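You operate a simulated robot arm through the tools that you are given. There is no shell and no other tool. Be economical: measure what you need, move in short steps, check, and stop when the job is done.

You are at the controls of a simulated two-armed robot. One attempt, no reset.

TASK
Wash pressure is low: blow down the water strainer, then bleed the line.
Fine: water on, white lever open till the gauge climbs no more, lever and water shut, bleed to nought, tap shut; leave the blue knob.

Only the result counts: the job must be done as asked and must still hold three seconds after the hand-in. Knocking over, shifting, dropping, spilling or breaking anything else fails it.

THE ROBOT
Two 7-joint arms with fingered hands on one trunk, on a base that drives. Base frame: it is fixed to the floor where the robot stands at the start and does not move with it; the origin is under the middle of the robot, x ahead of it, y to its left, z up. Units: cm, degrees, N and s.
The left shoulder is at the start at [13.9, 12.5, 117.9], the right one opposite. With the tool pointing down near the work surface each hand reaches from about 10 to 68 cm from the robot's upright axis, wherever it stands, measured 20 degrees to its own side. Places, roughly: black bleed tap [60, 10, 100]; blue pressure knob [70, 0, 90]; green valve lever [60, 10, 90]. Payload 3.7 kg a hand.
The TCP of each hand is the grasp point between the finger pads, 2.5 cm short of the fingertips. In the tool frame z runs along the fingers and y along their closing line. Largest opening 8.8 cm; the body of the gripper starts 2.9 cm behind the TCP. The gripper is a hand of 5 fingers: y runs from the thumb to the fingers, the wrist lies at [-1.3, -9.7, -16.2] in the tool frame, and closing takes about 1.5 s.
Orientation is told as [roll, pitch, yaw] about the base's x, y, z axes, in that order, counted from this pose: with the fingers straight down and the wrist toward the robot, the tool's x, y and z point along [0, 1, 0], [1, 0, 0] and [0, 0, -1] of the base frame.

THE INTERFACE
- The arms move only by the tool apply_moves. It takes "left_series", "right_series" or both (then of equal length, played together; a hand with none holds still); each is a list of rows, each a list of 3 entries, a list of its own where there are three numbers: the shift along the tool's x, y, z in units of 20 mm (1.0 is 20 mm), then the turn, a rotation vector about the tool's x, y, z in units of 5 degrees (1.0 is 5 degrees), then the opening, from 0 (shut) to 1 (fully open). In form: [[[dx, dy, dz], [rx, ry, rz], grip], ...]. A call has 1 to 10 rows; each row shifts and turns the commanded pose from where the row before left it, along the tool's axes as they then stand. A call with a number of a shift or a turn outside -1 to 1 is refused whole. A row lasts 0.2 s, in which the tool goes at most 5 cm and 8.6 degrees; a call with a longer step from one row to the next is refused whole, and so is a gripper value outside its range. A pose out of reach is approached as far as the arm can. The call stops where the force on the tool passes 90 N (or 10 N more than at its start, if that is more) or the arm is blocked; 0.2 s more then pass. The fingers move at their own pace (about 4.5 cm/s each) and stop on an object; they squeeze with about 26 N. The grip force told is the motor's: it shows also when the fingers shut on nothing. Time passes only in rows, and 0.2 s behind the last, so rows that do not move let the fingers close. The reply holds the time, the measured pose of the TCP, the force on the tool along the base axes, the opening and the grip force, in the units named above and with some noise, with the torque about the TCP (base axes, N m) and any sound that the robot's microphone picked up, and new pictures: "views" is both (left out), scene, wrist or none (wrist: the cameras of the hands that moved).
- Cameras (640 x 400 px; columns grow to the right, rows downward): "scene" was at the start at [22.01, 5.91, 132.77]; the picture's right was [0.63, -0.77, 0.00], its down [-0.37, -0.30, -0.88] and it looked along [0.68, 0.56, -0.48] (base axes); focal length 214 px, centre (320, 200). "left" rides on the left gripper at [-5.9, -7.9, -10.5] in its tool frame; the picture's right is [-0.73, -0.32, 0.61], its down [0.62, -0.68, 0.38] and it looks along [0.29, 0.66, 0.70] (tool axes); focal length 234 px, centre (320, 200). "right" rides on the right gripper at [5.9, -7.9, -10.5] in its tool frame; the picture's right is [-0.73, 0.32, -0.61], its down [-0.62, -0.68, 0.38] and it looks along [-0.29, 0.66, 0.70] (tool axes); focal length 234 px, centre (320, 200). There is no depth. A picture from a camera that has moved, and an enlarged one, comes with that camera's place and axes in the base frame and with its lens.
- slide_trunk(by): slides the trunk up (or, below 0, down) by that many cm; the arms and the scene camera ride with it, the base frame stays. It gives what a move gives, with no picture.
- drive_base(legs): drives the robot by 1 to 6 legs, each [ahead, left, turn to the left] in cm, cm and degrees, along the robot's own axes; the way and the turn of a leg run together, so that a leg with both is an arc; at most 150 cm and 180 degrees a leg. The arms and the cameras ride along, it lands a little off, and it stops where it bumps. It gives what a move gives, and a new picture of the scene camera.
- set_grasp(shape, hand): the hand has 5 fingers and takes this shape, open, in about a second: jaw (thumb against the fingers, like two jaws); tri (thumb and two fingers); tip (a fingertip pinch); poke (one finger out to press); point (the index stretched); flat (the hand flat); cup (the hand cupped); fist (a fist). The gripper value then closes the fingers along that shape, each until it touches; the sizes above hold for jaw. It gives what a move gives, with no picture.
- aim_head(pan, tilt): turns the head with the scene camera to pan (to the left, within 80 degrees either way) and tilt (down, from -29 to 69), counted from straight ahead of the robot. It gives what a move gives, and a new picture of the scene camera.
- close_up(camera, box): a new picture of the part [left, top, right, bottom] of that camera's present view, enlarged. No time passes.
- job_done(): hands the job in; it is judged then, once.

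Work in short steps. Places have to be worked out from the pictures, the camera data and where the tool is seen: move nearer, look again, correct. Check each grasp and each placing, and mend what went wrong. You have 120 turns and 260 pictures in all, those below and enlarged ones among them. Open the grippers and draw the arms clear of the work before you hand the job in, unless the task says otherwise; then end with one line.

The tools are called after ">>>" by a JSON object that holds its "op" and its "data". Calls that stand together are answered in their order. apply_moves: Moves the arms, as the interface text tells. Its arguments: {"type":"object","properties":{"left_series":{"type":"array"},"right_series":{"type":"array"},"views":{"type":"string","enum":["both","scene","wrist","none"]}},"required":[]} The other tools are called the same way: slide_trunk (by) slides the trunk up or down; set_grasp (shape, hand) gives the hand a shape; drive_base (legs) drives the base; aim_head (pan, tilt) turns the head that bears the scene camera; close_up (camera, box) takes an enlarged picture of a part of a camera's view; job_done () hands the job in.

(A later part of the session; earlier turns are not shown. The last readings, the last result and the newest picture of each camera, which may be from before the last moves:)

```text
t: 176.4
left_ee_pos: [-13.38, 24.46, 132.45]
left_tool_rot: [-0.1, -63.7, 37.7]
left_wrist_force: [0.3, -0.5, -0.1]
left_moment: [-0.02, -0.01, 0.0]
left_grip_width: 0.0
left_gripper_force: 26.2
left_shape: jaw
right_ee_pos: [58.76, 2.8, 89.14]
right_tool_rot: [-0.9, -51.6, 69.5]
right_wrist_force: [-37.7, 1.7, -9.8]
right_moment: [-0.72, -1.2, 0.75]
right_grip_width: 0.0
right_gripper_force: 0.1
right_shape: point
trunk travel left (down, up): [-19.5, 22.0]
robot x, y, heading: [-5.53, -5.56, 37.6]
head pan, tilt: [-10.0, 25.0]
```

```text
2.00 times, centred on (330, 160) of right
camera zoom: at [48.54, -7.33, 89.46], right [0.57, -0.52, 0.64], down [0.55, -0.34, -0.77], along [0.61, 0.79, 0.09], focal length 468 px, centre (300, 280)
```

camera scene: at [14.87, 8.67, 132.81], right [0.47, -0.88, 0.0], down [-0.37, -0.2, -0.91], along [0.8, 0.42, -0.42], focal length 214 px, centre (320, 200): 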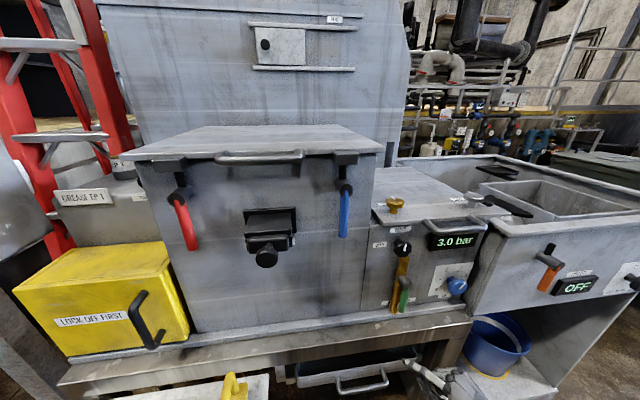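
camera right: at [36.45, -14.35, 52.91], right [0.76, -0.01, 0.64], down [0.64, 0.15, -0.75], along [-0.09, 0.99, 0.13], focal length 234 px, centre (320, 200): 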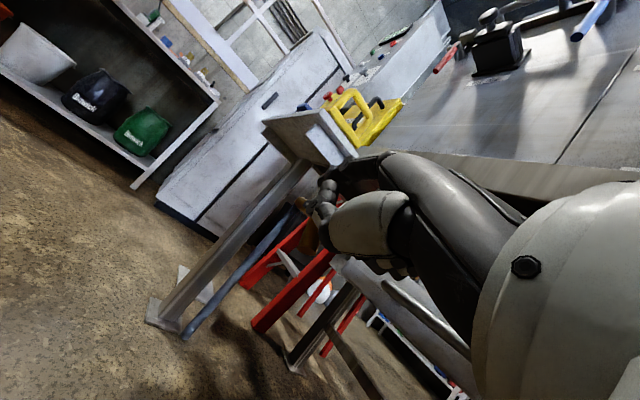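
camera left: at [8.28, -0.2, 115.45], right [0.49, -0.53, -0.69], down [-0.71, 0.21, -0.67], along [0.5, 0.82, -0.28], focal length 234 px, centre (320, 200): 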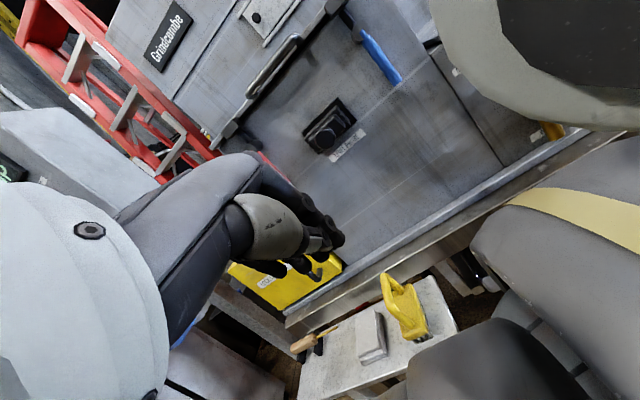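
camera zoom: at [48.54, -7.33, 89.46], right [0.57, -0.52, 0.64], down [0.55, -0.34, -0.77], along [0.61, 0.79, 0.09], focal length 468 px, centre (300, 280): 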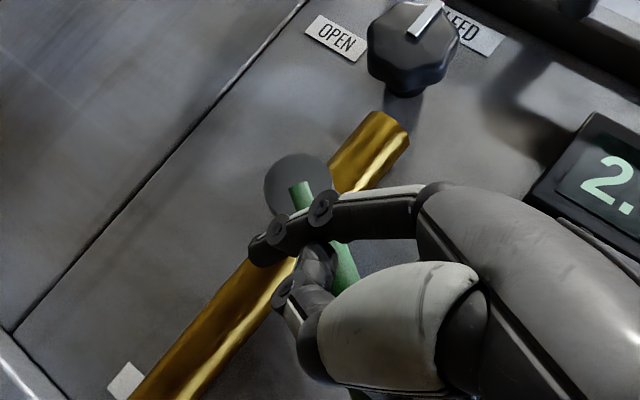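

The finger presses in front rather than beneath. I lower 2 cm, go in 1 cm, and lift.

>>> {"op": "apply_moves", "data": {"right_series": [[[0.2, -0.19, -0.23], [0, 0, 0], 1], [[0, -0.78, 0.62], [0, 0, 0], 1], [[-0.4, 0.36, 0.46], [0, 0, 0], 1], [[-0.2, 0.18, 0.23], [0, 0, 0], 1]], "views": "none"}}

>>> {"op": "close_up", "data": {"camera": "right", "box": [200, 60, 460, 260]}}

```text
t: 177.4
left_ee_pos: [-12.95, 24.27, 132.6]
left_tool_rot: [0.3, -63.6, 37.4]
left_wrist_force: [0.7, -1.1, 0.1]
left_moment: [-0.03, -0.02, -0.01]
left_grip_width: 0.02
left_gripper_force: 26.0
left_shape: jaw
right_ee_pos: [60.65, 3.17, 87.17]
right_tool_rot: [-0.9, -51.8, 69.0]
right_wrist_force: [-3.2, -4.9, -4.0]
right_moment: [0.31, -0.14, -0.11]
right_grip_width: 8.05
right_gripper_force: 0.1
right_shape: point
trunk travel left (down, up): [-19.5, 22.0]
robot x, y, heading: [-5.08, -5.51, 37.8]
head pan, tilt: [-10.0, 25.0]
```

```text
2.00 times, centred on (330, 160) of right
camera zoom: at [50.35, -6.8, 87.46], right [0.57, -0.52, 0.64], down [0.54, -0.34, -0.77], along [0.62, 0.78, 0.09], focal length 468 px, centre (300, 280)
```

zoom: 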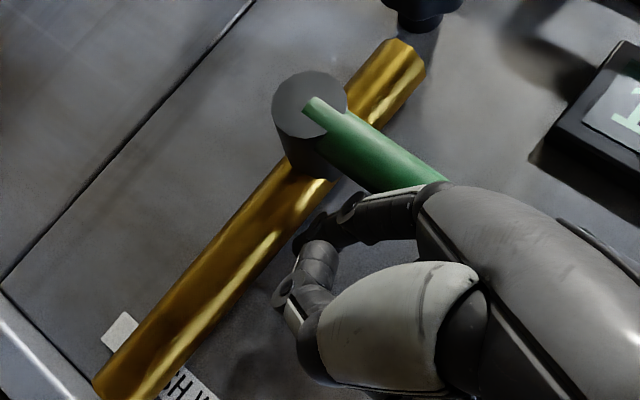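

The index is beneath the lever now. I check the lever in the scene view.

>>> {"op": "close_up", "data": {"camera": "scene", "box": [340, 220, 480, 330]}}

```text
3.64 times, centred on (410, 275) of scene
camera zoom: at [14.88, 8.47, 132.84], right [0.47, -0.89, 0.0], down [-0.37, -0.2, -0.91], along [0.8, 0.42, -0.42], focal length 780 px, centre (-7, -73)
```

zoom: 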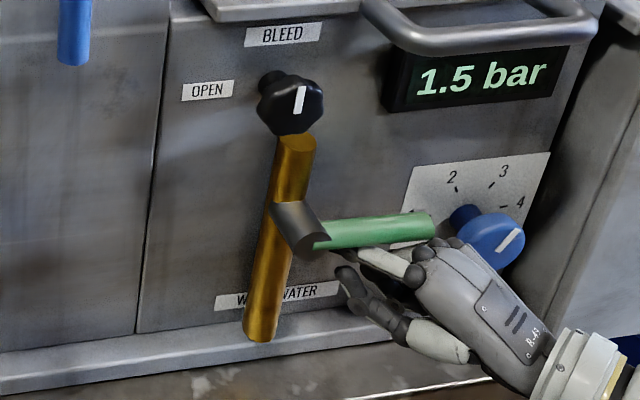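

The green lever looks level again. A small lift to make sure it is at its stop, then read.

>>> {"op": "apply_moves", "data": {"right_series": [[[0, 0.3, -0.24], [0, 0, 0], 1], [[0, 0.3, -0.24], [0, 0, 0], 1], [[0, 0, 0], [0, 0, 0], 1]], "views": "none"}}

>>> {"op": "close_up", "data": {"camera": "scene", "box": [340, 220, 480, 330]}}

```text
t: 178.2
left_ee_pos: [-12.65, 24.38, 132.5]
left_tool_rot: [0.3, -63.4, 37.2]
left_wrist_force: [0.4, 0.2, -0.1]
left_moment: [0.01, -0.02, -0.01]
left_grip_width: 0.0
left_gripper_force: 25.8
left_shape: jaw
right_ee_pos: [60.31, 3.07, 87.84]
right_tool_rot: [-0.2, -51.1, 68.6]
right_wrist_force: [-10.4, -9.7, -31.7]
right_moment: [0.96, -0.24, -0.49]
right_grip_width: 8.07
right_gripper_force: 0.0
right_shape: point
trunk travel left (down, up): [-19.5, 22.0]
robot x, y, heading: [-5.67, -5.31, 37.9]
head pan, tilt: [-10.0, 25.0]
```

```text
3.64 times, centred on (410, 275) of scene
camera zoom: at [15.11, 8.52, 132.73], right [0.47, -0.89, 0.0], down [-0.38, -0.2, -0.91], along [0.8, 0.42, -0.42], focal length 780 px, centre (-7, -73)
```

zoom: 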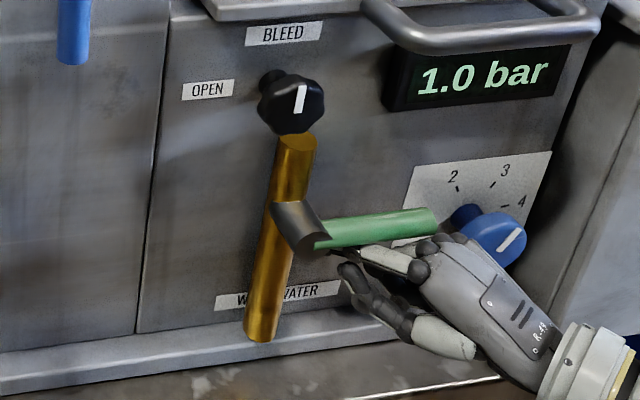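

Lever is home (stop felt). I lower and withdraw the hand, watching the gauge.

>>> {"op": "apply_moves", "data": {"right_series": [[[0, -0.5, 0.4], [0, 0, 0], 1], [[0.3, -0.5, -0.1], [0, 0, 0], 1], [[0.56, -0.51, -0.65], [0, 0, 0], 1], [[0.56, -0.51, -0.65], [0, 0, 0], 1], [[0.56, -0.51, -0.65], [0, 0, 0], 1]], "views": "none"}}

>>> {"op": "close_up", "data": {"camera": "scene", "box": [340, 220, 480, 330]}}

```text
t: 179.4
left_ee_pos: [-12.91, 24.34, 132.53]
left_tool_rot: [0.2, -63.6, 37.6]
left_wrist_force: [-1.0, -0.9, -0.4]
left_moment: [0.03, -0.01, -0.01]
left_grip_width: 0.0
left_gripper_force: 25.6
left_shape: jaw
right_ee_pos: [54.53, -0.44, 86.52]
right_tool_rot: [-1.0, -51.8, 69.3]
right_wrist_force: [0.2, 0.5, -0.2]
right_moment: [0.0, -0.01, 0.03]
right_grip_width: 8.06
right_gripper_force: 0.1
right_shape: point
trunk travel left (down, up): [-19.5, 22.0]
robot x, y, heading: [-5.3, -5.2, 37.6]
head pan, tilt: [-10.0, 25.0]
```

```text
3.64 times, centred on (410, 275) of scene
camera zoom: at [14.83, 8.56, 132.83], right [0.47, -0.88, 0.0], down [-0.37, -0.2, -0.91], along [0.8, 0.42, -0.42], focal length 780 px, centre (-7, -73)
```

zoom: 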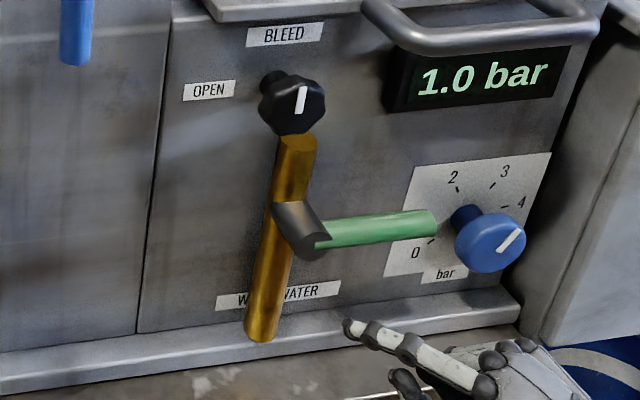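

Water shut; 1.0 bar is trapped. Now the bleed tap: knob at about [58,10.4,102.6]. I draw the hand back, raise it, yaw it to face the panel and set the three-finger shape.

>>> {"op": "apply_moves", "data": {"right_series": [[[0.56, -0.51, -0.65], [0, 0, 0], 1], [[0.56, -0.51, -0.65], [0, 0, 0], 1], [[0, 0.78, -0.62], [0, 0, 0], 1], [[0, 0.78, -0.62], [0, 0, 0], 1], [[0, 0.78, -0.62], [0, 0, 0], 1], [[0, 0.78, -0.62], [0, 0, 0], 1], [[0, 0.78, -0.62], [0, 0, 0], 1], [[0, 0.78, -0.62], [0, 0, 0], 1], [[0, 0.78, -0.62], [0, 0, 0], 1]], "views": "none"}}

>>> {"op": "apply_moves", "data": {"right_series": [[[0, 0, 0], [0, -0.78, 0.62], 1], [[0, 0, 0], [0, -0.78, 0.62], 1], [[0, 0, 0], [0, -0.78, 0.62], 1], [[0, 0, 0], [0, -0.78, 0.62], 1], [[0, 0, 0], [0, -0.78, 0.62], 1], [[0, 0, 0], [0, -0.78, 0.62], 1], [[0, 0, 0], [-1, 0, 0], 1], [[0, 0, 0], [-1, 0, 0], 1]], "views": "none"}}

>>> {"op": "set_grasp", "data": {"hand": "right", "shape": "tri"}}

>>> {"op": "drive_base", "data": {"legs": [[0, 8, -2]]}}

```text
t: 181.4
left_ee_pos: [-12.8, 24.4, 132.53]
left_tool_rot: [0.2, -63.6, 37.5]
left_wrist_force: [-0.3, 0.4, -0.5]
left_moment: [-0.01, 0.0, 0.0]
left_grip_width: 0.0
left_gripper_force: 25.7
left_shape: jaw
right_ee_pos: [51.23, -3.01, 100.52]
right_tool_rot: [-0.9, -51.6, 69.2]
right_wrist_force: [0.5, 0.5, -0.4]
right_moment: [0.01, 0.0, 0.0]
right_grip_width: 8.07
right_gripper_force: 0.0
right_shape: point
trunk travel left (down, up): [-19.5, 22.0]
robot x, y, heading: [-5.75, -5.37, 37.8]
head pan, tilt: [-10.0, 25.0]
```

```text
t: 183.2
left_ee_pos: [-12.88, 24.25, 132.45]
left_tool_rot: [0.2, -63.6, 37.6]
left_wrist_force: [0.0, 0.1, -0.2]
left_moment: [0.02, 0.02, 0.0]
left_grip_width: 0.0
left_gripper_force: 25.5
left_shape: jaw
right_ee_pos: [52.11, -2.81, 99.86]
right_tool_rot: [-0.9, -61.9, 39.4]
right_wrist_force: [0.1, 0.6, -0.4]
right_moment: [0.02, -0.02, -0.04]
right_grip_width: 8.06
right_gripper_force: 0.2
right_shape: point
right hand out of reach, approached as far as the arm can: row 6
trunk travel left (down, up): [-19.5, 22.0]
robot x, y, heading: [-5.6, -5.85, 37.8]
head pan, tilt: [-10.0, 25.0]
```

```text
t: 184.1
left_ee_pos: [-12.87, 24.48, 132.37]
left_tool_rot: [0.1, -63.5, 37.4]
left_wrist_force: [-0.6, -0.1, 0.8]
left_moment: [0.0, 0.02, -0.01]
left_grip_width: 0.0
left_gripper_force: 26.0
left_shape: jaw
right_ee_pos: [52.04, -3.05, 99.89]
right_tool_rot: [-0.8, -61.9, 39.5]
right_wrist_force: [0.1, 0.4, 0.7]
right_moment: [0.02, 0.03, 0.02]
right_grip_width: 8.77
right_gripper_force: 0.1
right_shape: tri
trunk travel left (down, up): [-19.5, 22.0]
robot x, y, heading: [-5.26, -5.32, 37.7]
head pan, tilt: [-10.0, 25.0]
```

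```text
t: 185.1
left_ee_pos: [-16.69, 31.07, 132.45]
left_tool_rot: [0.1, -63.6, 35.6]
left_wrist_force: [-0.4, 1.2, 0.4]
left_moment: [0.03, 0.01, -0.03]
left_grip_width: 0.0
left_gripper_force: 25.8
left_shape: jaw
right_ee_pos: [47.29, 1.56, 100.04]
right_tool_rot: [-1.0, -61.9, 37.5]
right_wrist_force: [-0.4, 0.4, 1.0]
right_moment: [0.0, 0.05, -0.03]
right_grip_width: 8.79
right_gripper_force: 0.0
right_shape: tri
trunk travel left (down, up): [-19.5, 22.0]
robot x, y, heading: [-10.51, 0.94, 35.6]
head pan, tilt: [-10.0, 25.0]
camera scene: at [10.46, 14.4, 132.82], right [0.43, -0.9, 0.0], down [-0.38, -0.18, -0.91], along [0.82, 0.39, -0.42], focal length 214 px, centre (320, 200)
```

scene: 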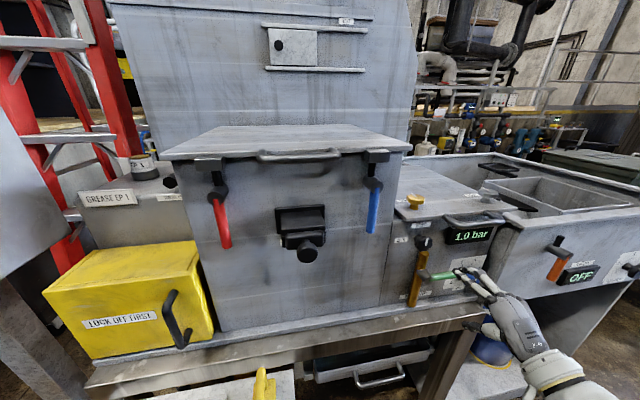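

Hand faces the knob now (1 cm right, 2.6 below). To turn the tap left by 90°, I pre-roll the hand +75° so it can unwind; part-closing the fingers to 6 cm.

>>> {"op": "apply_moves", "data": {"right_series": [[[0, 0, 0], [0, 0, 1], 0.7], [[0, 0, 0], [0, 0, 1], 0.7], [[0, 0, 0], [0, 0, 1], 0.7], [[0, 0, 0], [0, 0, 1], 0.7], [[0, 0, 0], [0, 0, 1], 0.7], [[0, 0, 0], [0, 0, 1], 0.7], [[0, 0, 0], [0, 0, 1], 0.7], [[0, 0, 0], [0, 0, 1], 0.7], [[0, 0, 0], [0, 0, 1], 0.7], [[0, 0, 0], [0, 0, 1], 0.7]], "views": "none"}}

>>> {"op": "apply_moves", "data": {"right_series": [[[0, 0, 0], [0, 0, 1], 0.7], [[0, 0, 0], [0, 0, 1], 0.7], [[0, 0, 0], [0, 0, 1], 0.7], [[0, 0, 0], [0, 0, 1], 0.7], [[0, 0, 0], [-1, 0, 0], 0.7]], "views": "both"}}

```text
t: 187.3
left_ee_pos: [-16.81, 31.29, 132.33]
left_tool_rot: [0.1, -63.5, 35.7]
left_wrist_force: [1.2, 1.0, 0.6]
left_moment: [0.0, -0.01, -0.05]
left_grip_width: 0.0
left_gripper_force: 26.5
left_shape: jaw
right_ee_pos: [49.38, 1.63, 98.82]
right_tool_rot: [55.1, -36.4, -31.6]
right_wrist_force: [-0.3, 0.3, 0.7]
right_moment: [0.04, 0.04, 0.01]
right_grip_width: 6.18
right_gripper_force: 0.1
right_shape: tri
right hand out of reach, approached as far as the arm can: row 6, 7, 8, 9, 10
trunk travel left (down, up): [-19.5, 22.0]
robot x, y, heading: [-10.05, 0.77, 35.8]
head pan, tilt: [-10.0, 25.0]
```

```text
t: 188.5
left_ee_pos: [-16.69, 31.13, 132.49]
left_tool_rot: [0.2, -63.7, 35.5]
left_wrist_force: [0.5, -0.6, -0.7]
left_moment: [0.0, 0.03, 0.0]
left_grip_width: 0.0
left_gripper_force: 25.8
left_shape: jaw
right_ee_pos: [50.75, -6.29, 96.56]
right_tool_rot: [62.0, -20.4, -48.0]
right_wrist_force: [0.8, -0.3, -0.5]
right_moment: [-0.01, 0.01, 0.0]
right_grip_width: 6.19
right_gripper_force: 0.1
right_shape: tri
right hand out of reach, approached as far as the arm can: row 1, 2, 3, 4, 5
trunk travel left (down, up): [-19.5, 22.0]
robot x, y, heading: [-10.53, 1.34, 35.7]
head pan, tilt: [-10.0, 25.0]
camera scene: at [10.53, 14.3, 132.82], right [0.43, -0.9, 0.0], down [-0.38, -0.18, -0.91], along [0.82, 0.39, -0.42], focal length 214 px, centre (320, 200)
camera right: at [38.7, -2.43, 103.31], right [-0.37, -0.9, -0.22], down [-0.22, 0.32, -0.92], along [0.9, -0.29, -0.32], focal length 234 px, centre (320, 200)
```

scene: 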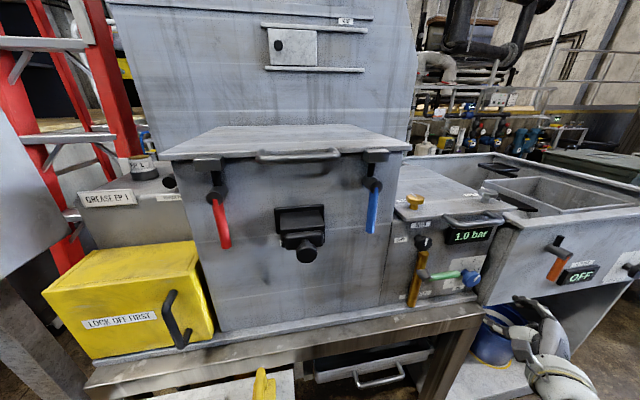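
right: 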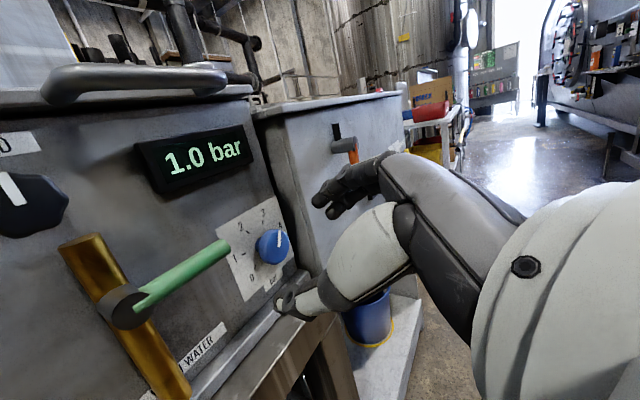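

The hand did roll about +67° and still points at the panel, only displaced right. I drive the base left 9.5 cm and raise the hand 6 cm.

>>> {"op": "drive_base", "data": {"legs": [[0, 9.5, 0]]}}

>>> {"op": "apply_moves", "data": {"right_series": [[[0.83, 0.35, -0.44], [0, 0, 0], 0.7], [[0.83, 0.35, -0.44], [0, 0, 0], 0.7], [[0.83, 0.35, -0.44], [0, 0, 0], 0.7]], "views": "wrist"}}

>>> {"op": "close_up", "data": {"camera": "scene", "box": [370, 180, 570, 330]}}

```text
t: 189.7
left_ee_pos: [-22.2, 38.73, 132.47]
left_tool_rot: [0.1, -63.6, 35.8]
left_wrist_force: [-1.2, 0.4, 0.2]
left_moment: [0.01, 0.0, -0.03]
left_grip_width: 0.0
left_gripper_force: 26.3
left_shape: jaw
right_ee_pos: [45.27, 1.59, 96.6]
right_tool_rot: [62.0, -20.5, -48.0]
right_wrist_force: [0.6, -0.2, 0.0]
right_moment: [-0.02, -0.01, -0.02]
right_grip_width: 6.18
right_gripper_force: 0.0
right_shape: tri
trunk travel left (down, up): [-19.5, 22.0]
robot x, y, heading: [-15.97, 8.48, 35.9]
head pan, tilt: [-10.0, 25.0]
camera scene: at [4.99, 21.99, 132.82], right [0.43, -0.9, 0.0], down [-0.38, -0.18, -0.91], along [0.82, 0.39, -0.42], focal length 214 px, centre (320, 200)
```

scene: 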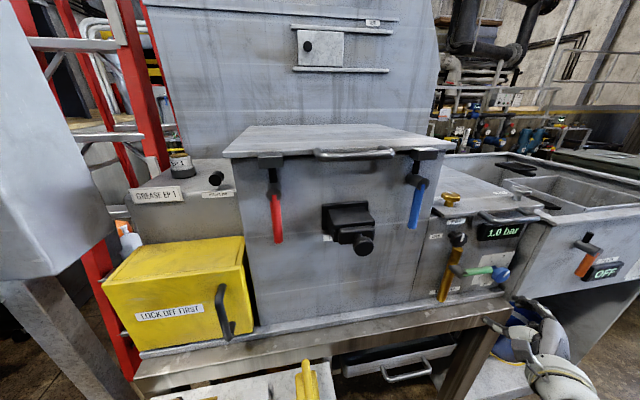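

```text
t: 190.5
left_ee_pos: [-22.16, 38.67, 132.45]
left_tool_rot: [0.3, -63.5, 35.6]
left_wrist_force: [0.0, 0.2, 0.1]
left_moment: [0.03, 0.04, 0.0]
left_grip_width: 0.0
left_gripper_force: 25.8
left_shape: jaw
right_ee_pos: [47.69, 0.99, 101.14]
right_tool_rot: [62.2, -20.5, -47.7]
right_wrist_force: [0.2, -0.2, 0.4]
right_moment: [0.02, 0.0, 0.03]
right_grip_width: 6.16
right_gripper_force: 0.2
right_shape: tri
right hand out of reach, approached as far as the arm can: row 2, 3
trunk travel left (down, up): [-19.5, 22.0]
robot x, y, heading: [-15.89, 8.71, 36.1]
head pan, tilt: [-10.0, 25.0]
camera right: at [35.49, 4.78, 107.82], right [-0.36, -0.91, -0.22], down [-0.22, 0.31, -0.92], along [0.91, -0.28, -0.32], focal length 234 px, centre (320, 200)
```

right: 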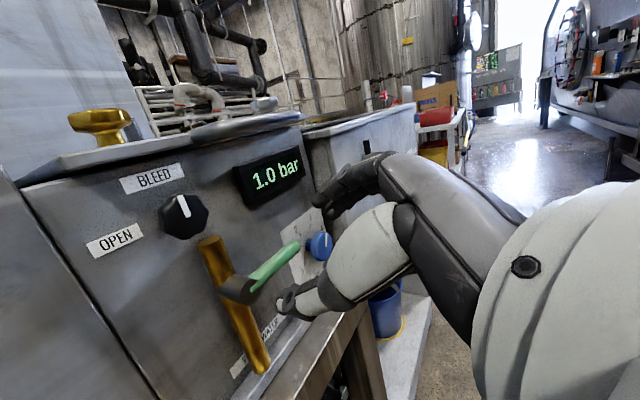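

```text
2.67 times, centred on (470, 255) of scene
camera zoom: at [5.08, 21.92, 132.81], right [0.43, -0.9, 0.0], down [-0.38, -0.18, -0.91], along [0.82, 0.39, -0.42], focal length 572 px, centre (-80, 53)
```

zoom: 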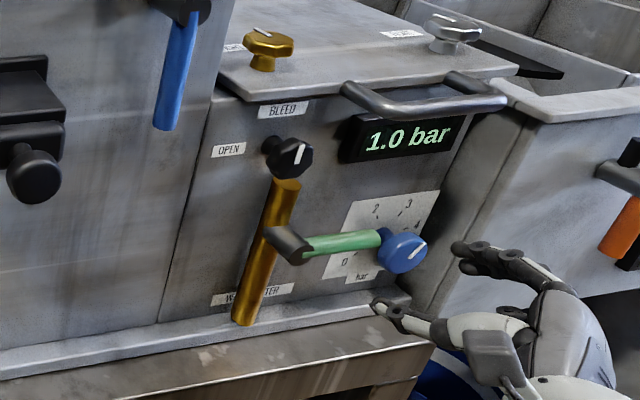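

Knob confirmed at [57.6,10.1,102.7]. I drive ahead 9 cm.

>>> {"op": "drive_base", "data": {"legs": [[8.5, 1.5, 0]]}}

>>> {"op": "close_up", "data": {"camera": "right", "box": [40, 60, 440, 360]}}

>>> {"op": "close_up", "data": {"camera": "scene", "box": [400, 200, 600, 350]}}

```text
t: 191.6
left_ee_pos: [-15.98, 44.86, 132.49]
left_tool_rot: [0.1, -63.4, 35.6]
left_wrist_force: [0.0, 0.1, -1.0]
left_moment: [-0.01, -0.03, -0.03]
left_grip_width: 0.0
left_gripper_force: 25.9
left_shape: jaw
right_ee_pos: [53.81, 7.31, 101.07]
right_tool_rot: [62.1, -20.6, -47.7]
right_wrist_force: [0.6, 0.0, -0.4]
right_moment: [-0.01, -0.01, 0.0]
right_grip_width: 6.17
right_gripper_force: 0.1
right_shape: tri
trunk travel left (down, up): [-19.5, 22.0]
robot x, y, heading: [-9.71, 14.96, 35.7]
head pan, tilt: [-10.0, 25.0]
camera scene: at [11.22, 28.19, 132.8], right [0.43, -0.9, 0.0], down [-0.38, -0.18, -0.91], along [0.82, 0.39, -0.42], focal length 214 px, centre (320, 200)
```

scene: 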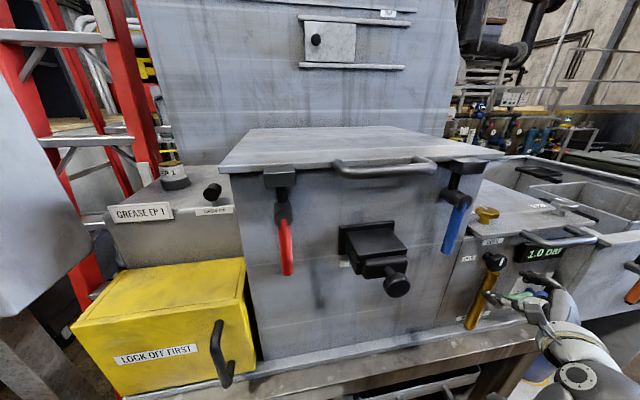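

```text
1.33 times, centred on (240, 210) of right
camera zoom: at [41.62, 11.05, 107.8], right [-0.36, -0.91, -0.22], down [-0.22, 0.31, -0.92], along [0.91, -0.28, -0.32], focal length 312 px, centre (427, 187)
```

zoom: 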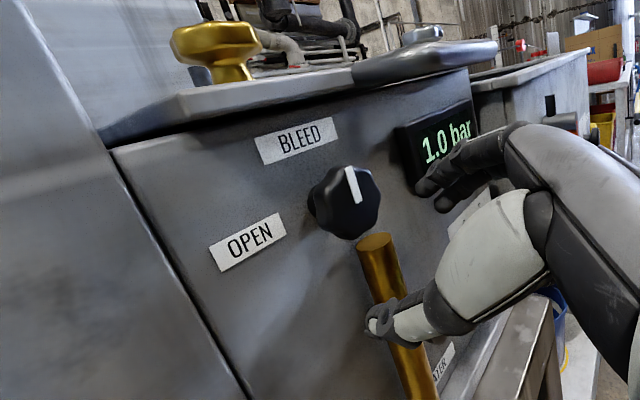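

```text
2.67 times, centred on (500, 275) of scene
camera zoom: at [11.22, 28.19, 132.8], right [0.43, -0.9, 0.0], down [-0.38, -0.18, -0.91], along [0.82, 0.39, -0.42], focal length 572 px, centre (-160, 0)
```

zoom: 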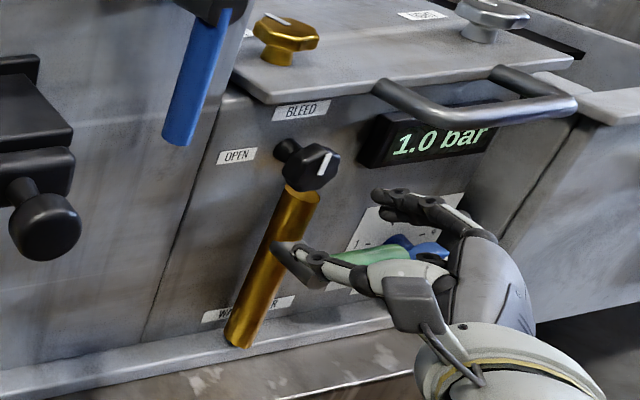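

The knob is right ahead of the grip gap. I move in 4 cm and up 1.6 cm.

>>> {"op": "apply_moves", "data": {"right_series": [[[0.6, 0.25, 0.2], [0, 0, 0], 0.7], [[0.5, 0.13, 0.65], [0, 0, 0], 0.7], [[0.4, 0.13, 0.6], [0, 0, 0], 0.7]], "views": "none"}}

>>> {"op": "close_up", "data": {"camera": "right", "box": [40, 60, 440, 360]}}

>>> {"op": "close_up", "data": {"camera": "scene", "box": [420, 210, 580, 330]}}

```text
t: 192.3
left_ee_pos: [-15.93, 44.9, 132.48]
left_tool_rot: [0.0, -63.6, 35.6]
left_wrist_force: [-0.2, 0.1, -0.2]
left_moment: [-0.03, 0.01, 0.01]
left_grip_width: 0.0
left_gripper_force: 25.4
left_shape: jaw
right_ee_pos: [56.97, 7.31, 101.67]
right_tool_rot: [62.2, -20.5, -47.5]
right_wrist_force: [-0.3, -0.3, 0.1]
right_moment: [0.0, 0.01, 0.0]
right_grip_width: 6.2
right_gripper_force: 0.1
right_shape: tri
right hand out of reach, approached as far as the arm can: row 1, 2, 3
trunk travel left (down, up): [-19.5, 22.0]
robot x, y, heading: [-9.75, 14.88, 36.0]
head pan, tilt: [-10.0, 25.0]
```

```text
1.33 times, centred on (240, 210) of right
camera zoom: at [44.85, 10.94, 108.41], right [-0.36, -0.91, -0.22], down [-0.22, 0.31, -0.92], along [0.91, -0.28, -0.31], focal length 312 px, centre (427, 187)
```

zoom: 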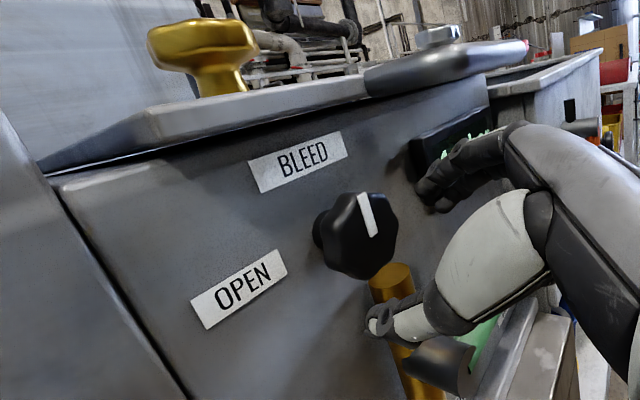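

```text
3.33 times, centred on (500, 270) of scene
camera zoom: at [11.18, 28.13, 132.81], right [0.43, -0.9, 0.0], down [-0.38, -0.18, -0.91], along [0.82, 0.39, -0.42], focal length 715 px, centre (-280, -33)
```

zoom: 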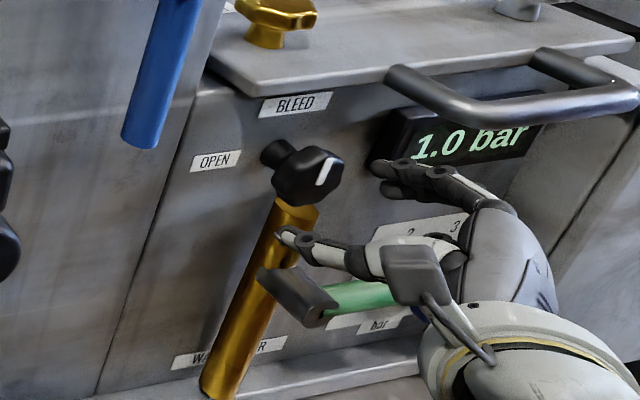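

Only 2 cm left is lacking; I nudge the base left 2.4 and ahead 1.2 cm.

>>> {"op": "drive_base", "data": {"legs": [[1.2, 2.4, 0]]}}

>>> {"op": "close_up", "data": {"camera": "right", "box": [40, 60, 440, 360]}}

>>> {"op": "close_up", "data": {"camera": "scene", "box": [420, 210, 580, 330]}}

```text
t: 193.2
left_ee_pos: [-16.37, 47.63, 132.55]
left_tool_rot: [0.1, -63.6, 35.8]
left_wrist_force: [0.6, 0.0, 0.4]
left_moment: [0.02, 0.0, -0.04]
left_grip_width: 0.0
left_gripper_force: 25.5
left_shape: jaw
right_ee_pos: [56.51, 9.97, 101.71]
right_tool_rot: [62.2, -20.7, -47.7]
right_wrist_force: [0.5, -0.7, -0.3]
right_moment: [-0.01, 0.04, -0.08]
right_grip_width: 6.21
right_gripper_force: 0.0
right_shape: tri
trunk travel left (down, up): [-19.5, 22.0]
robot x, y, heading: [-10.55, 17.63, 35.9]
head pan, tilt: [-10.0, 25.0]
camera scene: at [10.68, 30.88, 132.81], right [0.43, -0.9, 0.0], down [-0.38, -0.18, -0.91], along [0.82, 0.39, -0.42], focal length 214 px, centre (320, 200)
```

scene: 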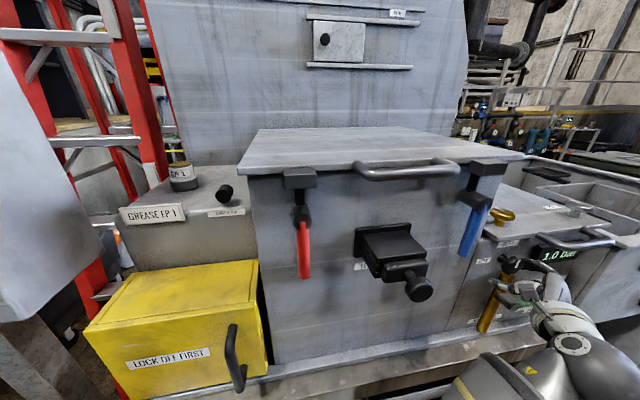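

```text
1.33 times, centred on (240, 210) of right
camera zoom: at [44.34, 13.66, 108.44], right [-0.36, -0.91, -0.22], down [-0.22, 0.31, -0.92], along [0.91, -0.28, -0.31], focal length 312 px, centre (427, 187)
```

zoom: 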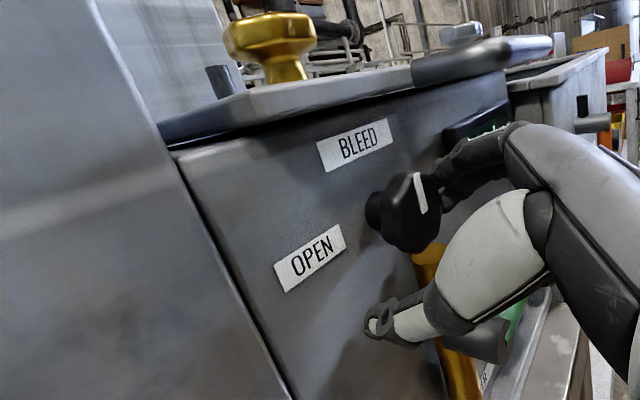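

```text
3.33 times, centred on (500, 270) of scene
camera zoom: at [10.68, 30.88, 132.81], right [0.43, -0.9, 0.0], down [-0.38, -0.18, -0.91], along [0.82, 0.39, -0.42], focal length 715 px, centre (-280, -33)
```

zoom: 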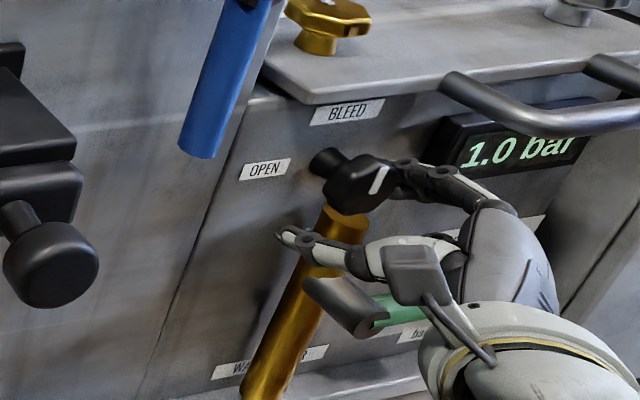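

The knob sits between the two fingers and the thumb. I close the grip.

>>> {"op": "apply_moves", "data": {"right_series": [[[0, 0, 0], [0, 0, 0], 0.2], [[0, 0, 0], [0, 0, 0], 0], [[0, 0, 0], [0, 0, 0], 0], [[0, 0, 0], [0, 0, 0], 0], [[0, 0, 0], [0, 0, 0], 0], [[0, 0, 0], [0, 0, 0], 0]], "views": "none"}}

>>> {"op": "close_up", "data": {"camera": "scene", "box": [420, 210, 580, 330]}}

>>> {"op": "close_up", "data": {"camera": "right", "box": [140, 80, 440, 300]}}

```text
t: 194.6
left_ee_pos: [-16.42, 47.5, 132.42]
left_tool_rot: [0.3, -63.5, 35.4]
left_wrist_force: [0.1, 0.1, 0.2]
left_moment: [0.03, 0.0, 0.02]
left_grip_width: 0.03
left_gripper_force: 26.0
left_shape: jaw
right_ee_pos: [56.58, 9.84, 101.5]
right_tool_rot: [62.0, -20.3, -47.5]
right_wrist_force: [-0.9, -2.6, -10.9]
right_moment: [0.05, 0.2, -0.05]
right_grip_width: 1.87
right_gripper_force: 26.2
right_shape: tri
trunk travel left (down, up): [-19.5, 22.0]
robot x, y, heading: [-10.04, 17.52, 35.6]
head pan, tilt: [-10.0, 25.0]
```

```text
3.33 times, centred on (500, 270) of scene
camera zoom: at [10.82, 30.73, 132.79], right [0.43, -0.9, 0.0], down [-0.38, -0.18, -0.91], along [0.82, 0.39, -0.42], focal length 715 px, centre (-280, -33)
```

zoom: 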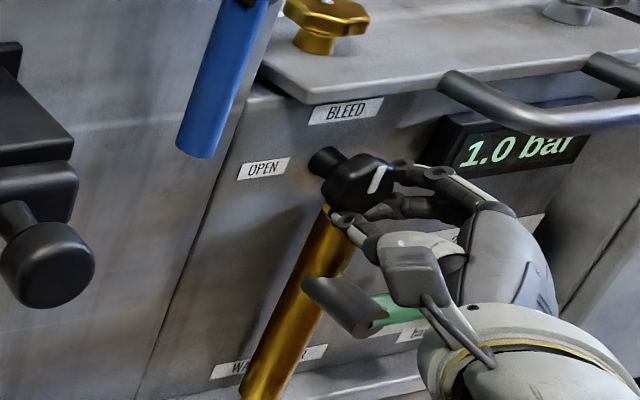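

```text
1.82 times, centred on (290, 190) of right
camera zoom: at [44.47, 13.53, 108.26], right [-0.36, -0.91, -0.22], down [-0.23, 0.31, -0.92], along [0.91, -0.28, -0.32], focal length 426 px, centre (374, 218)
```

zoom: 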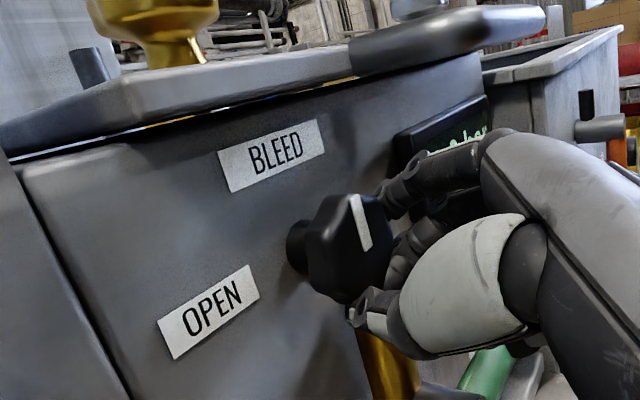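

The grip caught only the knob's lower right edge. I open, raise the trunk 2 cm, nudge left and in, and grip again.

>>> {"op": "apply_moves", "data": {"right_series": [[[0, 0, 0], [0, 0, 0], 0.75], [[0, 0, 0], [0, 0, 0], 0.75], [[0, 0, 0], [0, 0, 0], 0.75], [[0, 0, 0], [0, 0, 0], 0.75], [[0, 0, 0], [0, 0, 0], 0.75]], "views": "none"}}

>>> {"op": "slide_trunk", "data": {"by": 1.8}}

>>> {"op": "drive_base", "data": {"legs": [[0.8, 1.0, 0]]}}

>>> {"op": "close_up", "data": {"camera": "right", "box": [140, 80, 440, 300]}}

>>> {"op": "close_up", "data": {"camera": "scene", "box": [420, 210, 580, 330]}}

```text
t: 195.8
left_ee_pos: [-16.49, 47.53, 132.52]
left_tool_rot: [0.2, -63.6, 35.6]
left_wrist_force: [-0.5, -0.2, -0.3]
left_moment: [-0.06, -0.01, -0.02]
left_grip_width: 0.02
left_gripper_force: 25.5
left_shape: jaw
right_ee_pos: [56.54, 9.91, 101.75]
right_tool_rot: [62.3, -20.6, -47.6]
right_wrist_force: [-0.2, -0.8, 0.5]
right_moment: [0.01, 0.0, -0.02]
right_grip_width: 6.6
right_gripper_force: 0.1
right_shape: tri
trunk travel left (down, up): [-19.5, 22.0]
robot x, y, heading: [-10.14, 17.22, 35.8]
head pan, tilt: [-10.0, 25.0]
```

```text
t: 196.4
left_ee_pos: [-16.62, 47.6, 134.29]
left_tool_rot: [0.2, -63.5, 35.6]
left_wrist_force: [0.4, -0.3, -0.5]
left_moment: [-0.02, -0.04, 0.01]
left_grip_width: 0.0
left_gripper_force: 25.6
left_shape: jaw
right_ee_pos: [56.32, 9.66, 104.45]
right_tool_rot: [64.0, -20.9, -47.9]
right_wrist_force: [0.2, -0.7, -0.3]
right_moment: [-0.02, -0.04, -0.02]
right_grip_width: 6.59
right_gripper_force: 0.0
right_shape: tri
trunk travel left (down, up): [-21.3, 20.2]
robot x, y, heading: [-10.16, 17.3, 35.7]
head pan, tilt: [-10.0, 25.0]
```

```text
t: 197.2
left_ee_pos: [-16.81, 48.75, 134.45]
left_tool_rot: [0.1, -63.7, 35.6]
left_wrist_force: [-0.5, 0.1, 0.4]
left_moment: [-0.01, 0.03, -0.02]
left_grip_width: 0.0
left_gripper_force: 25.5
left_shape: jaw
right_ee_pos: [56.29, 10.92, 104.41]
right_tool_rot: [64.1, -21.0, -47.9]
right_wrist_force: [0.5, -0.7, -0.6]
right_moment: [0.01, 0.0, -0.02]
right_grip_width: 6.59
right_gripper_force: 0.0
right_shape: tri
trunk travel left (down, up): [-21.3, 20.2]
robot x, y, heading: [-9.94, 18.56, 36.0]
head pan, tilt: [-10.0, 25.0]
camera scene: at [9.2, 31.0, 134.75], right [0.43, -0.9, 0.0], down [-0.38, -0.18, -0.91], along [0.82, 0.39, -0.42], focal length 214 px, centre (320, 200)
```

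scene: 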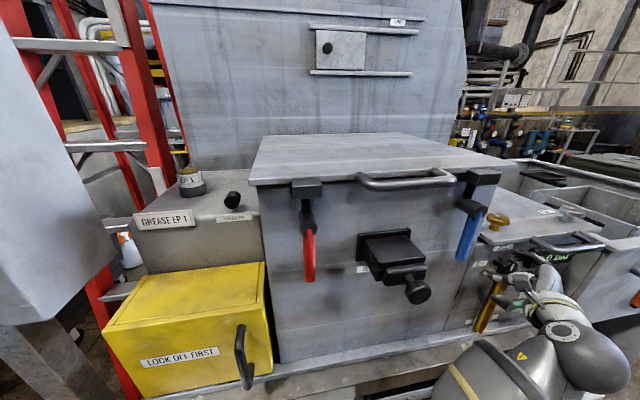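

```text
1.82 times, centred on (290, 190) of right
camera zoom: at [43.94, 14.41, 110.92], right [-0.35, -0.91, -0.25], down [-0.2, 0.33, -0.92], along [0.92, -0.27, -0.29], focal length 426 px, centre (374, 218)
```

zoom: 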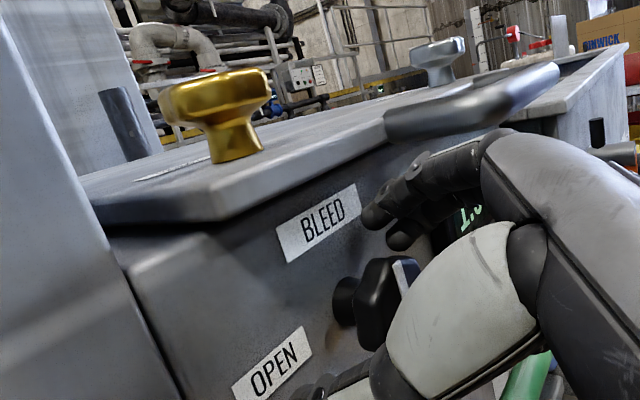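

```text
3.33 times, centred on (500, 270) of scene
camera zoom: at [9.2, 31.0, 134.75], right [0.43, -0.9, 0.0], down [-0.38, -0.18, -0.91], along [0.82, 0.39, -0.42], focal length 715 px, centre (-280, -33)
```

zoom: 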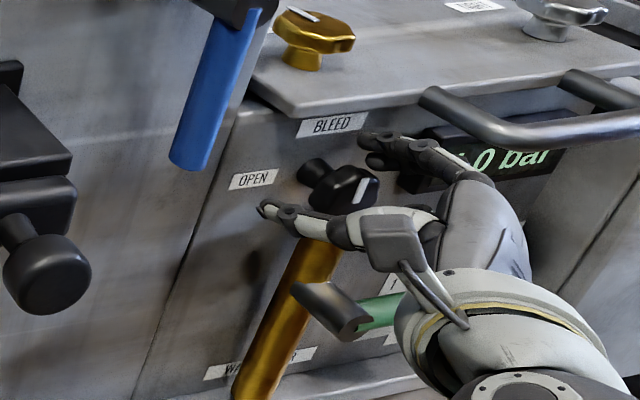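

The knob now sits well between thumb and fingers. I close.

>>> {"op": "apply_moves", "data": {"right_series": [[[0, 0, 0], [0, 0, 0], 0.2], [[0, 0, 0], [0, 0, 0], 0], [[0, 0, 0], [0, 0, 0], 0], [[0, 0, 0], [0, 0, 0], 0], [[0, 0, 0], [0, 0, 0], 0], [[0, 0, 0], [0, 0, 0], 0]], "views": "none"}}

>>> {"op": "close_up", "data": {"camera": "right", "box": [140, 80, 440, 300]}}

>>> {"op": "close_up", "data": {"camera": "scene", "box": [420, 210, 580, 330]}}

```text
t: 198.6
left_ee_pos: [-16.81, 48.79, 134.4]
left_tool_rot: [0.0, -63.6, 35.5]
left_wrist_force: [-0.8, -0.1, 0.1]
left_moment: [0.01, -0.01, 0.0]
left_grip_width: 0.0
left_gripper_force: 26.4
left_shape: jaw
right_ee_pos: [56.21, 11.05, 104.57]
right_tool_rot: [64.2, -21.1, -47.9]
right_wrist_force: [-3.3, 4.0, 3.5]
right_moment: [0.08, -0.08, 0.15]
right_grip_width: 1.39
right_gripper_force: 25.9
right_shape: tri
trunk travel left (down, up): [-21.3, 20.2]
robot x, y, heading: [-9.93, 18.81, 36.0]
head pan, tilt: [-10.0, 25.0]
```

```text
1.82 times, centred on (290, 190) of right
camera zoom: at [43.88, 14.44, 110.99], right [-0.34, -0.91, -0.25], down [-0.2, 0.33, -0.92], along [0.92, -0.27, -0.29], focal length 426 px, centre (374, 218)
```

zoom: 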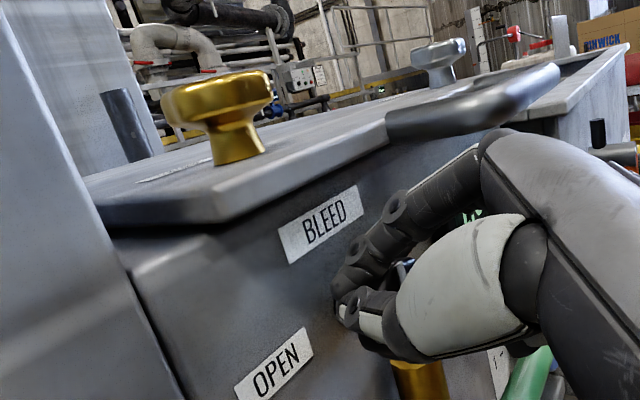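

```text
3.33 times, centred on (500, 270) of scene
camera zoom: at [9.13, 30.99, 134.77], right [0.43, -0.9, 0.0], down [-0.38, -0.18, -0.91], along [0.82, 0.39, -0.42], focal length 715 px, centre (-280, -33)
```

zoom: 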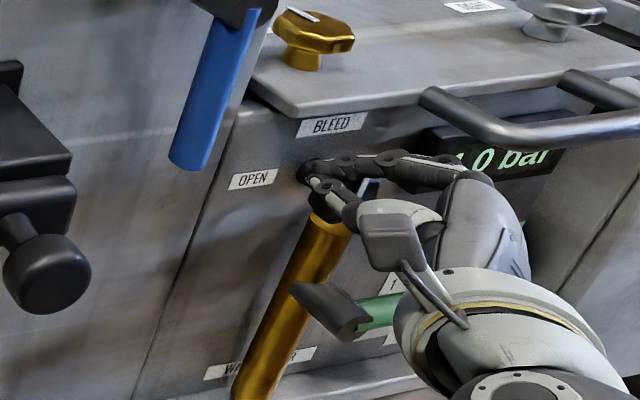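

The fingers close around the knob and stem. I turn the hand left (unrolling) 40°, look, then 40° more.

>>> {"op": "apply_moves", "data": {"right_series": [[[0, 0, 0], [0, 0, -1], 0], [[0, 0, 0], [0, 0, -1], 0], [[0, 0, 0], [0, 0, -1], 0], [[0, 0, 0], [0, 0, -1], 0], [[0, 0, 0], [0, 0, -1], 0], [[0, 0, 0], [0, 0, -1], 0], [[0, 0, 0], [0, 0, -1], 0], [[0, 0, 0], [0, 0, -1], 0]], "views": "none"}}

>>> {"op": "close_up", "data": {"camera": "scene", "box": [440, 220, 600, 330]}}

>>> {"op": "close_up", "data": {"camera": "right", "box": [140, 60, 440, 300]}}

```text
t: 200.4
left_ee_pos: [-16.6, 48.71, 134.36]
left_tool_rot: [0.2, -63.6, 35.5]
left_wrist_force: [0.1, -0.6, 0.8]
left_moment: [-0.01, -0.02, 0.0]
left_grip_width: 0.0
left_gripper_force: 26.2
left_shape: jaw
right_ee_pos: [56.26, 10.75, 104.47]
right_tool_rot: [45.3, -54.5, -19.2]
right_wrist_force: [-0.3, 0.0, 1.1]
right_moment: [0.0, 0.02, -0.04]
right_grip_width: 0.89
right_gripper_force: 26.4
right_shape: tri
trunk travel left (down, up): [-21.3, 20.2]
robot x, y, heading: [-10.12, 18.49, 35.6]
head pan, tilt: [-10.0, 25.0]
```

```text
3.64 times, centred on (520, 275) of scene
camera zoom: at [9.18, 30.87, 134.76], right [0.43, -0.9, 0.0], down [-0.38, -0.18, -0.91], along [0.82, 0.39, -0.42], focal length 780 px, centre (-407, -73)
```

zoom: 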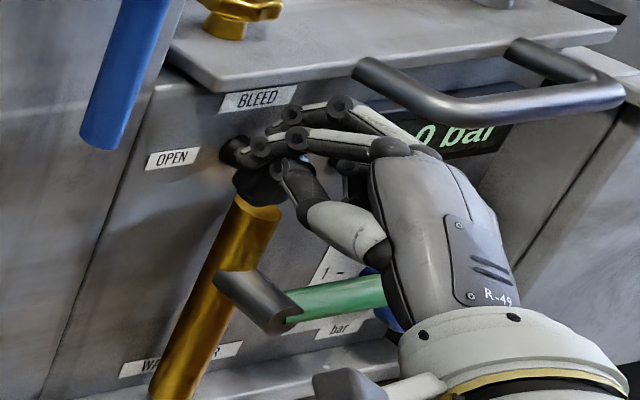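

```text
1.67 times, centred on (290, 180) of right
camera zoom: at [42.06, 12.12, 104.81], right [-0.06, -0.98, 0.21], down [0.12, -0.22, -0.97], along [0.99, -0.03, 0.13], focal length 390 px, centre (370, 233)
```

zoom: 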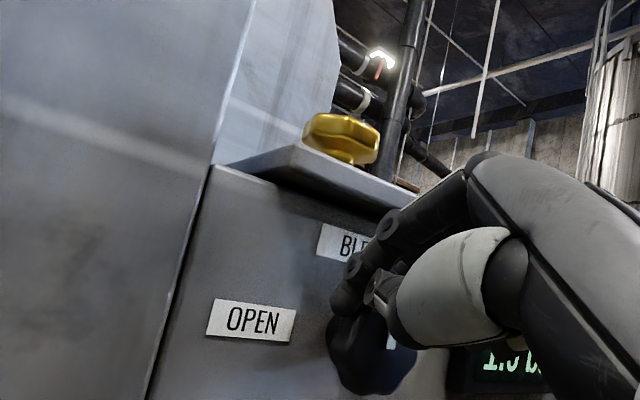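

The grip was too high and slid over the knob. I open, retreat, go down 2.4 and right 1.3 cm, and come in again at this roll.

>>> {"op": "apply_moves", "data": {"right_series": [[[0, 0, 0], [0, 0, 0], 0.7], [[-0.23, -0.34, -0.91], [0, 0, 0], 0.7], [[-0.23, -0.34, -0.91], [0, 0, 0], 0.7], [[0, 0, 0], [0, 0, 0], 0.7], [[0, 0, 0], [0, 0, 0], 0.7], [[-0.53, -0.33, 0.26], [0, 0, 0], 0.7], [[-0.53, -0.33, 0.26], [0, 0, 0], 0.7], [[0.18, 0.27, 0.73], [0, 0, 0], 0.7], [[0.18, 0.27, 0.73], [0, 0, 0], 0.7], [[0, 0, 0], [0, 0, 0], 0.7]], "views": "none"}}

>>> {"op": "close_up", "data": {"camera": "scene", "box": [440, 220, 600, 330]}}

>>> {"op": "close_up", "data": {"camera": "right", "box": [140, 60, 440, 300]}}

```text
t: 202.6
left_ee_pos: [-16.65, 48.62, 134.43]
left_tool_rot: [0.2, -63.7, 35.5]
left_wrist_force: [0.2, -0.5, -0.1]
left_moment: [-0.01, 0.0, -0.01]
left_grip_width: 0.0
left_gripper_force: 25.9
left_shape: jaw
right_ee_pos: [56.39, 9.3, 101.95]
right_tool_rot: [45.4, -54.4, -19.1]
right_wrist_force: [0.6, -0.7, 0.2]
right_moment: [0.01, 0.0, 0.0]
right_grip_width: 6.21
right_gripper_force: 0.0
right_shape: tri
trunk travel left (down, up): [-21.3, 20.2]
robot x, y, heading: [-9.93, 18.97, 35.7]
head pan, tilt: [-10.0, 25.0]
```

```text
3.64 times, centred on (520, 275) of scene
camera zoom: at [9.19, 30.9, 134.76], right [0.43, -0.9, 0.0], down [-0.38, -0.18, -0.91], along [0.82, 0.39, -0.42], focal length 780 px, centre (-407, -73)
```

zoom: 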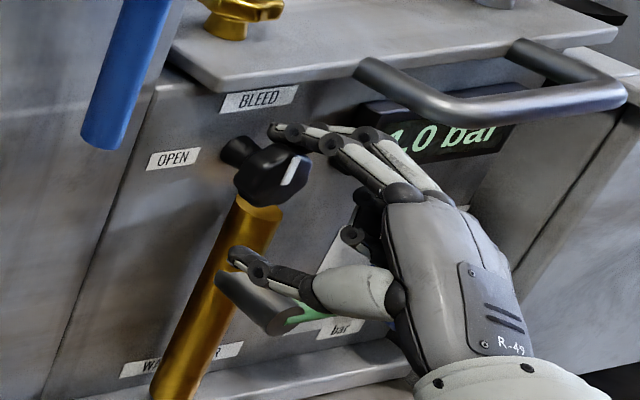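

```text
1.67 times, centred on (290, 180) of right
camera zoom: at [42.22, 10.78, 102.34], right [-0.06, -0.98, 0.21], down [0.12, -0.22, -0.97], along [0.99, -0.03, 0.13], focal length 390 px, centre (370, 233)
```

zoom: 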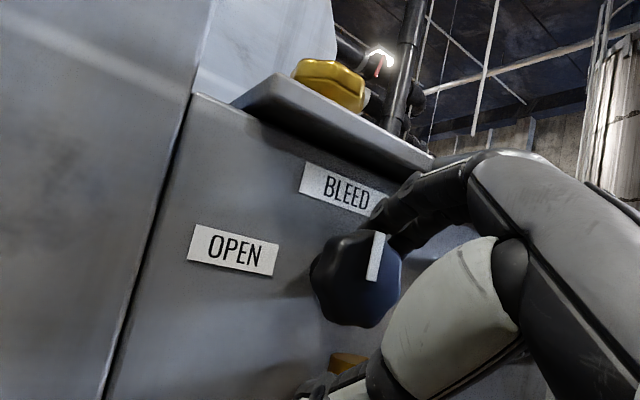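

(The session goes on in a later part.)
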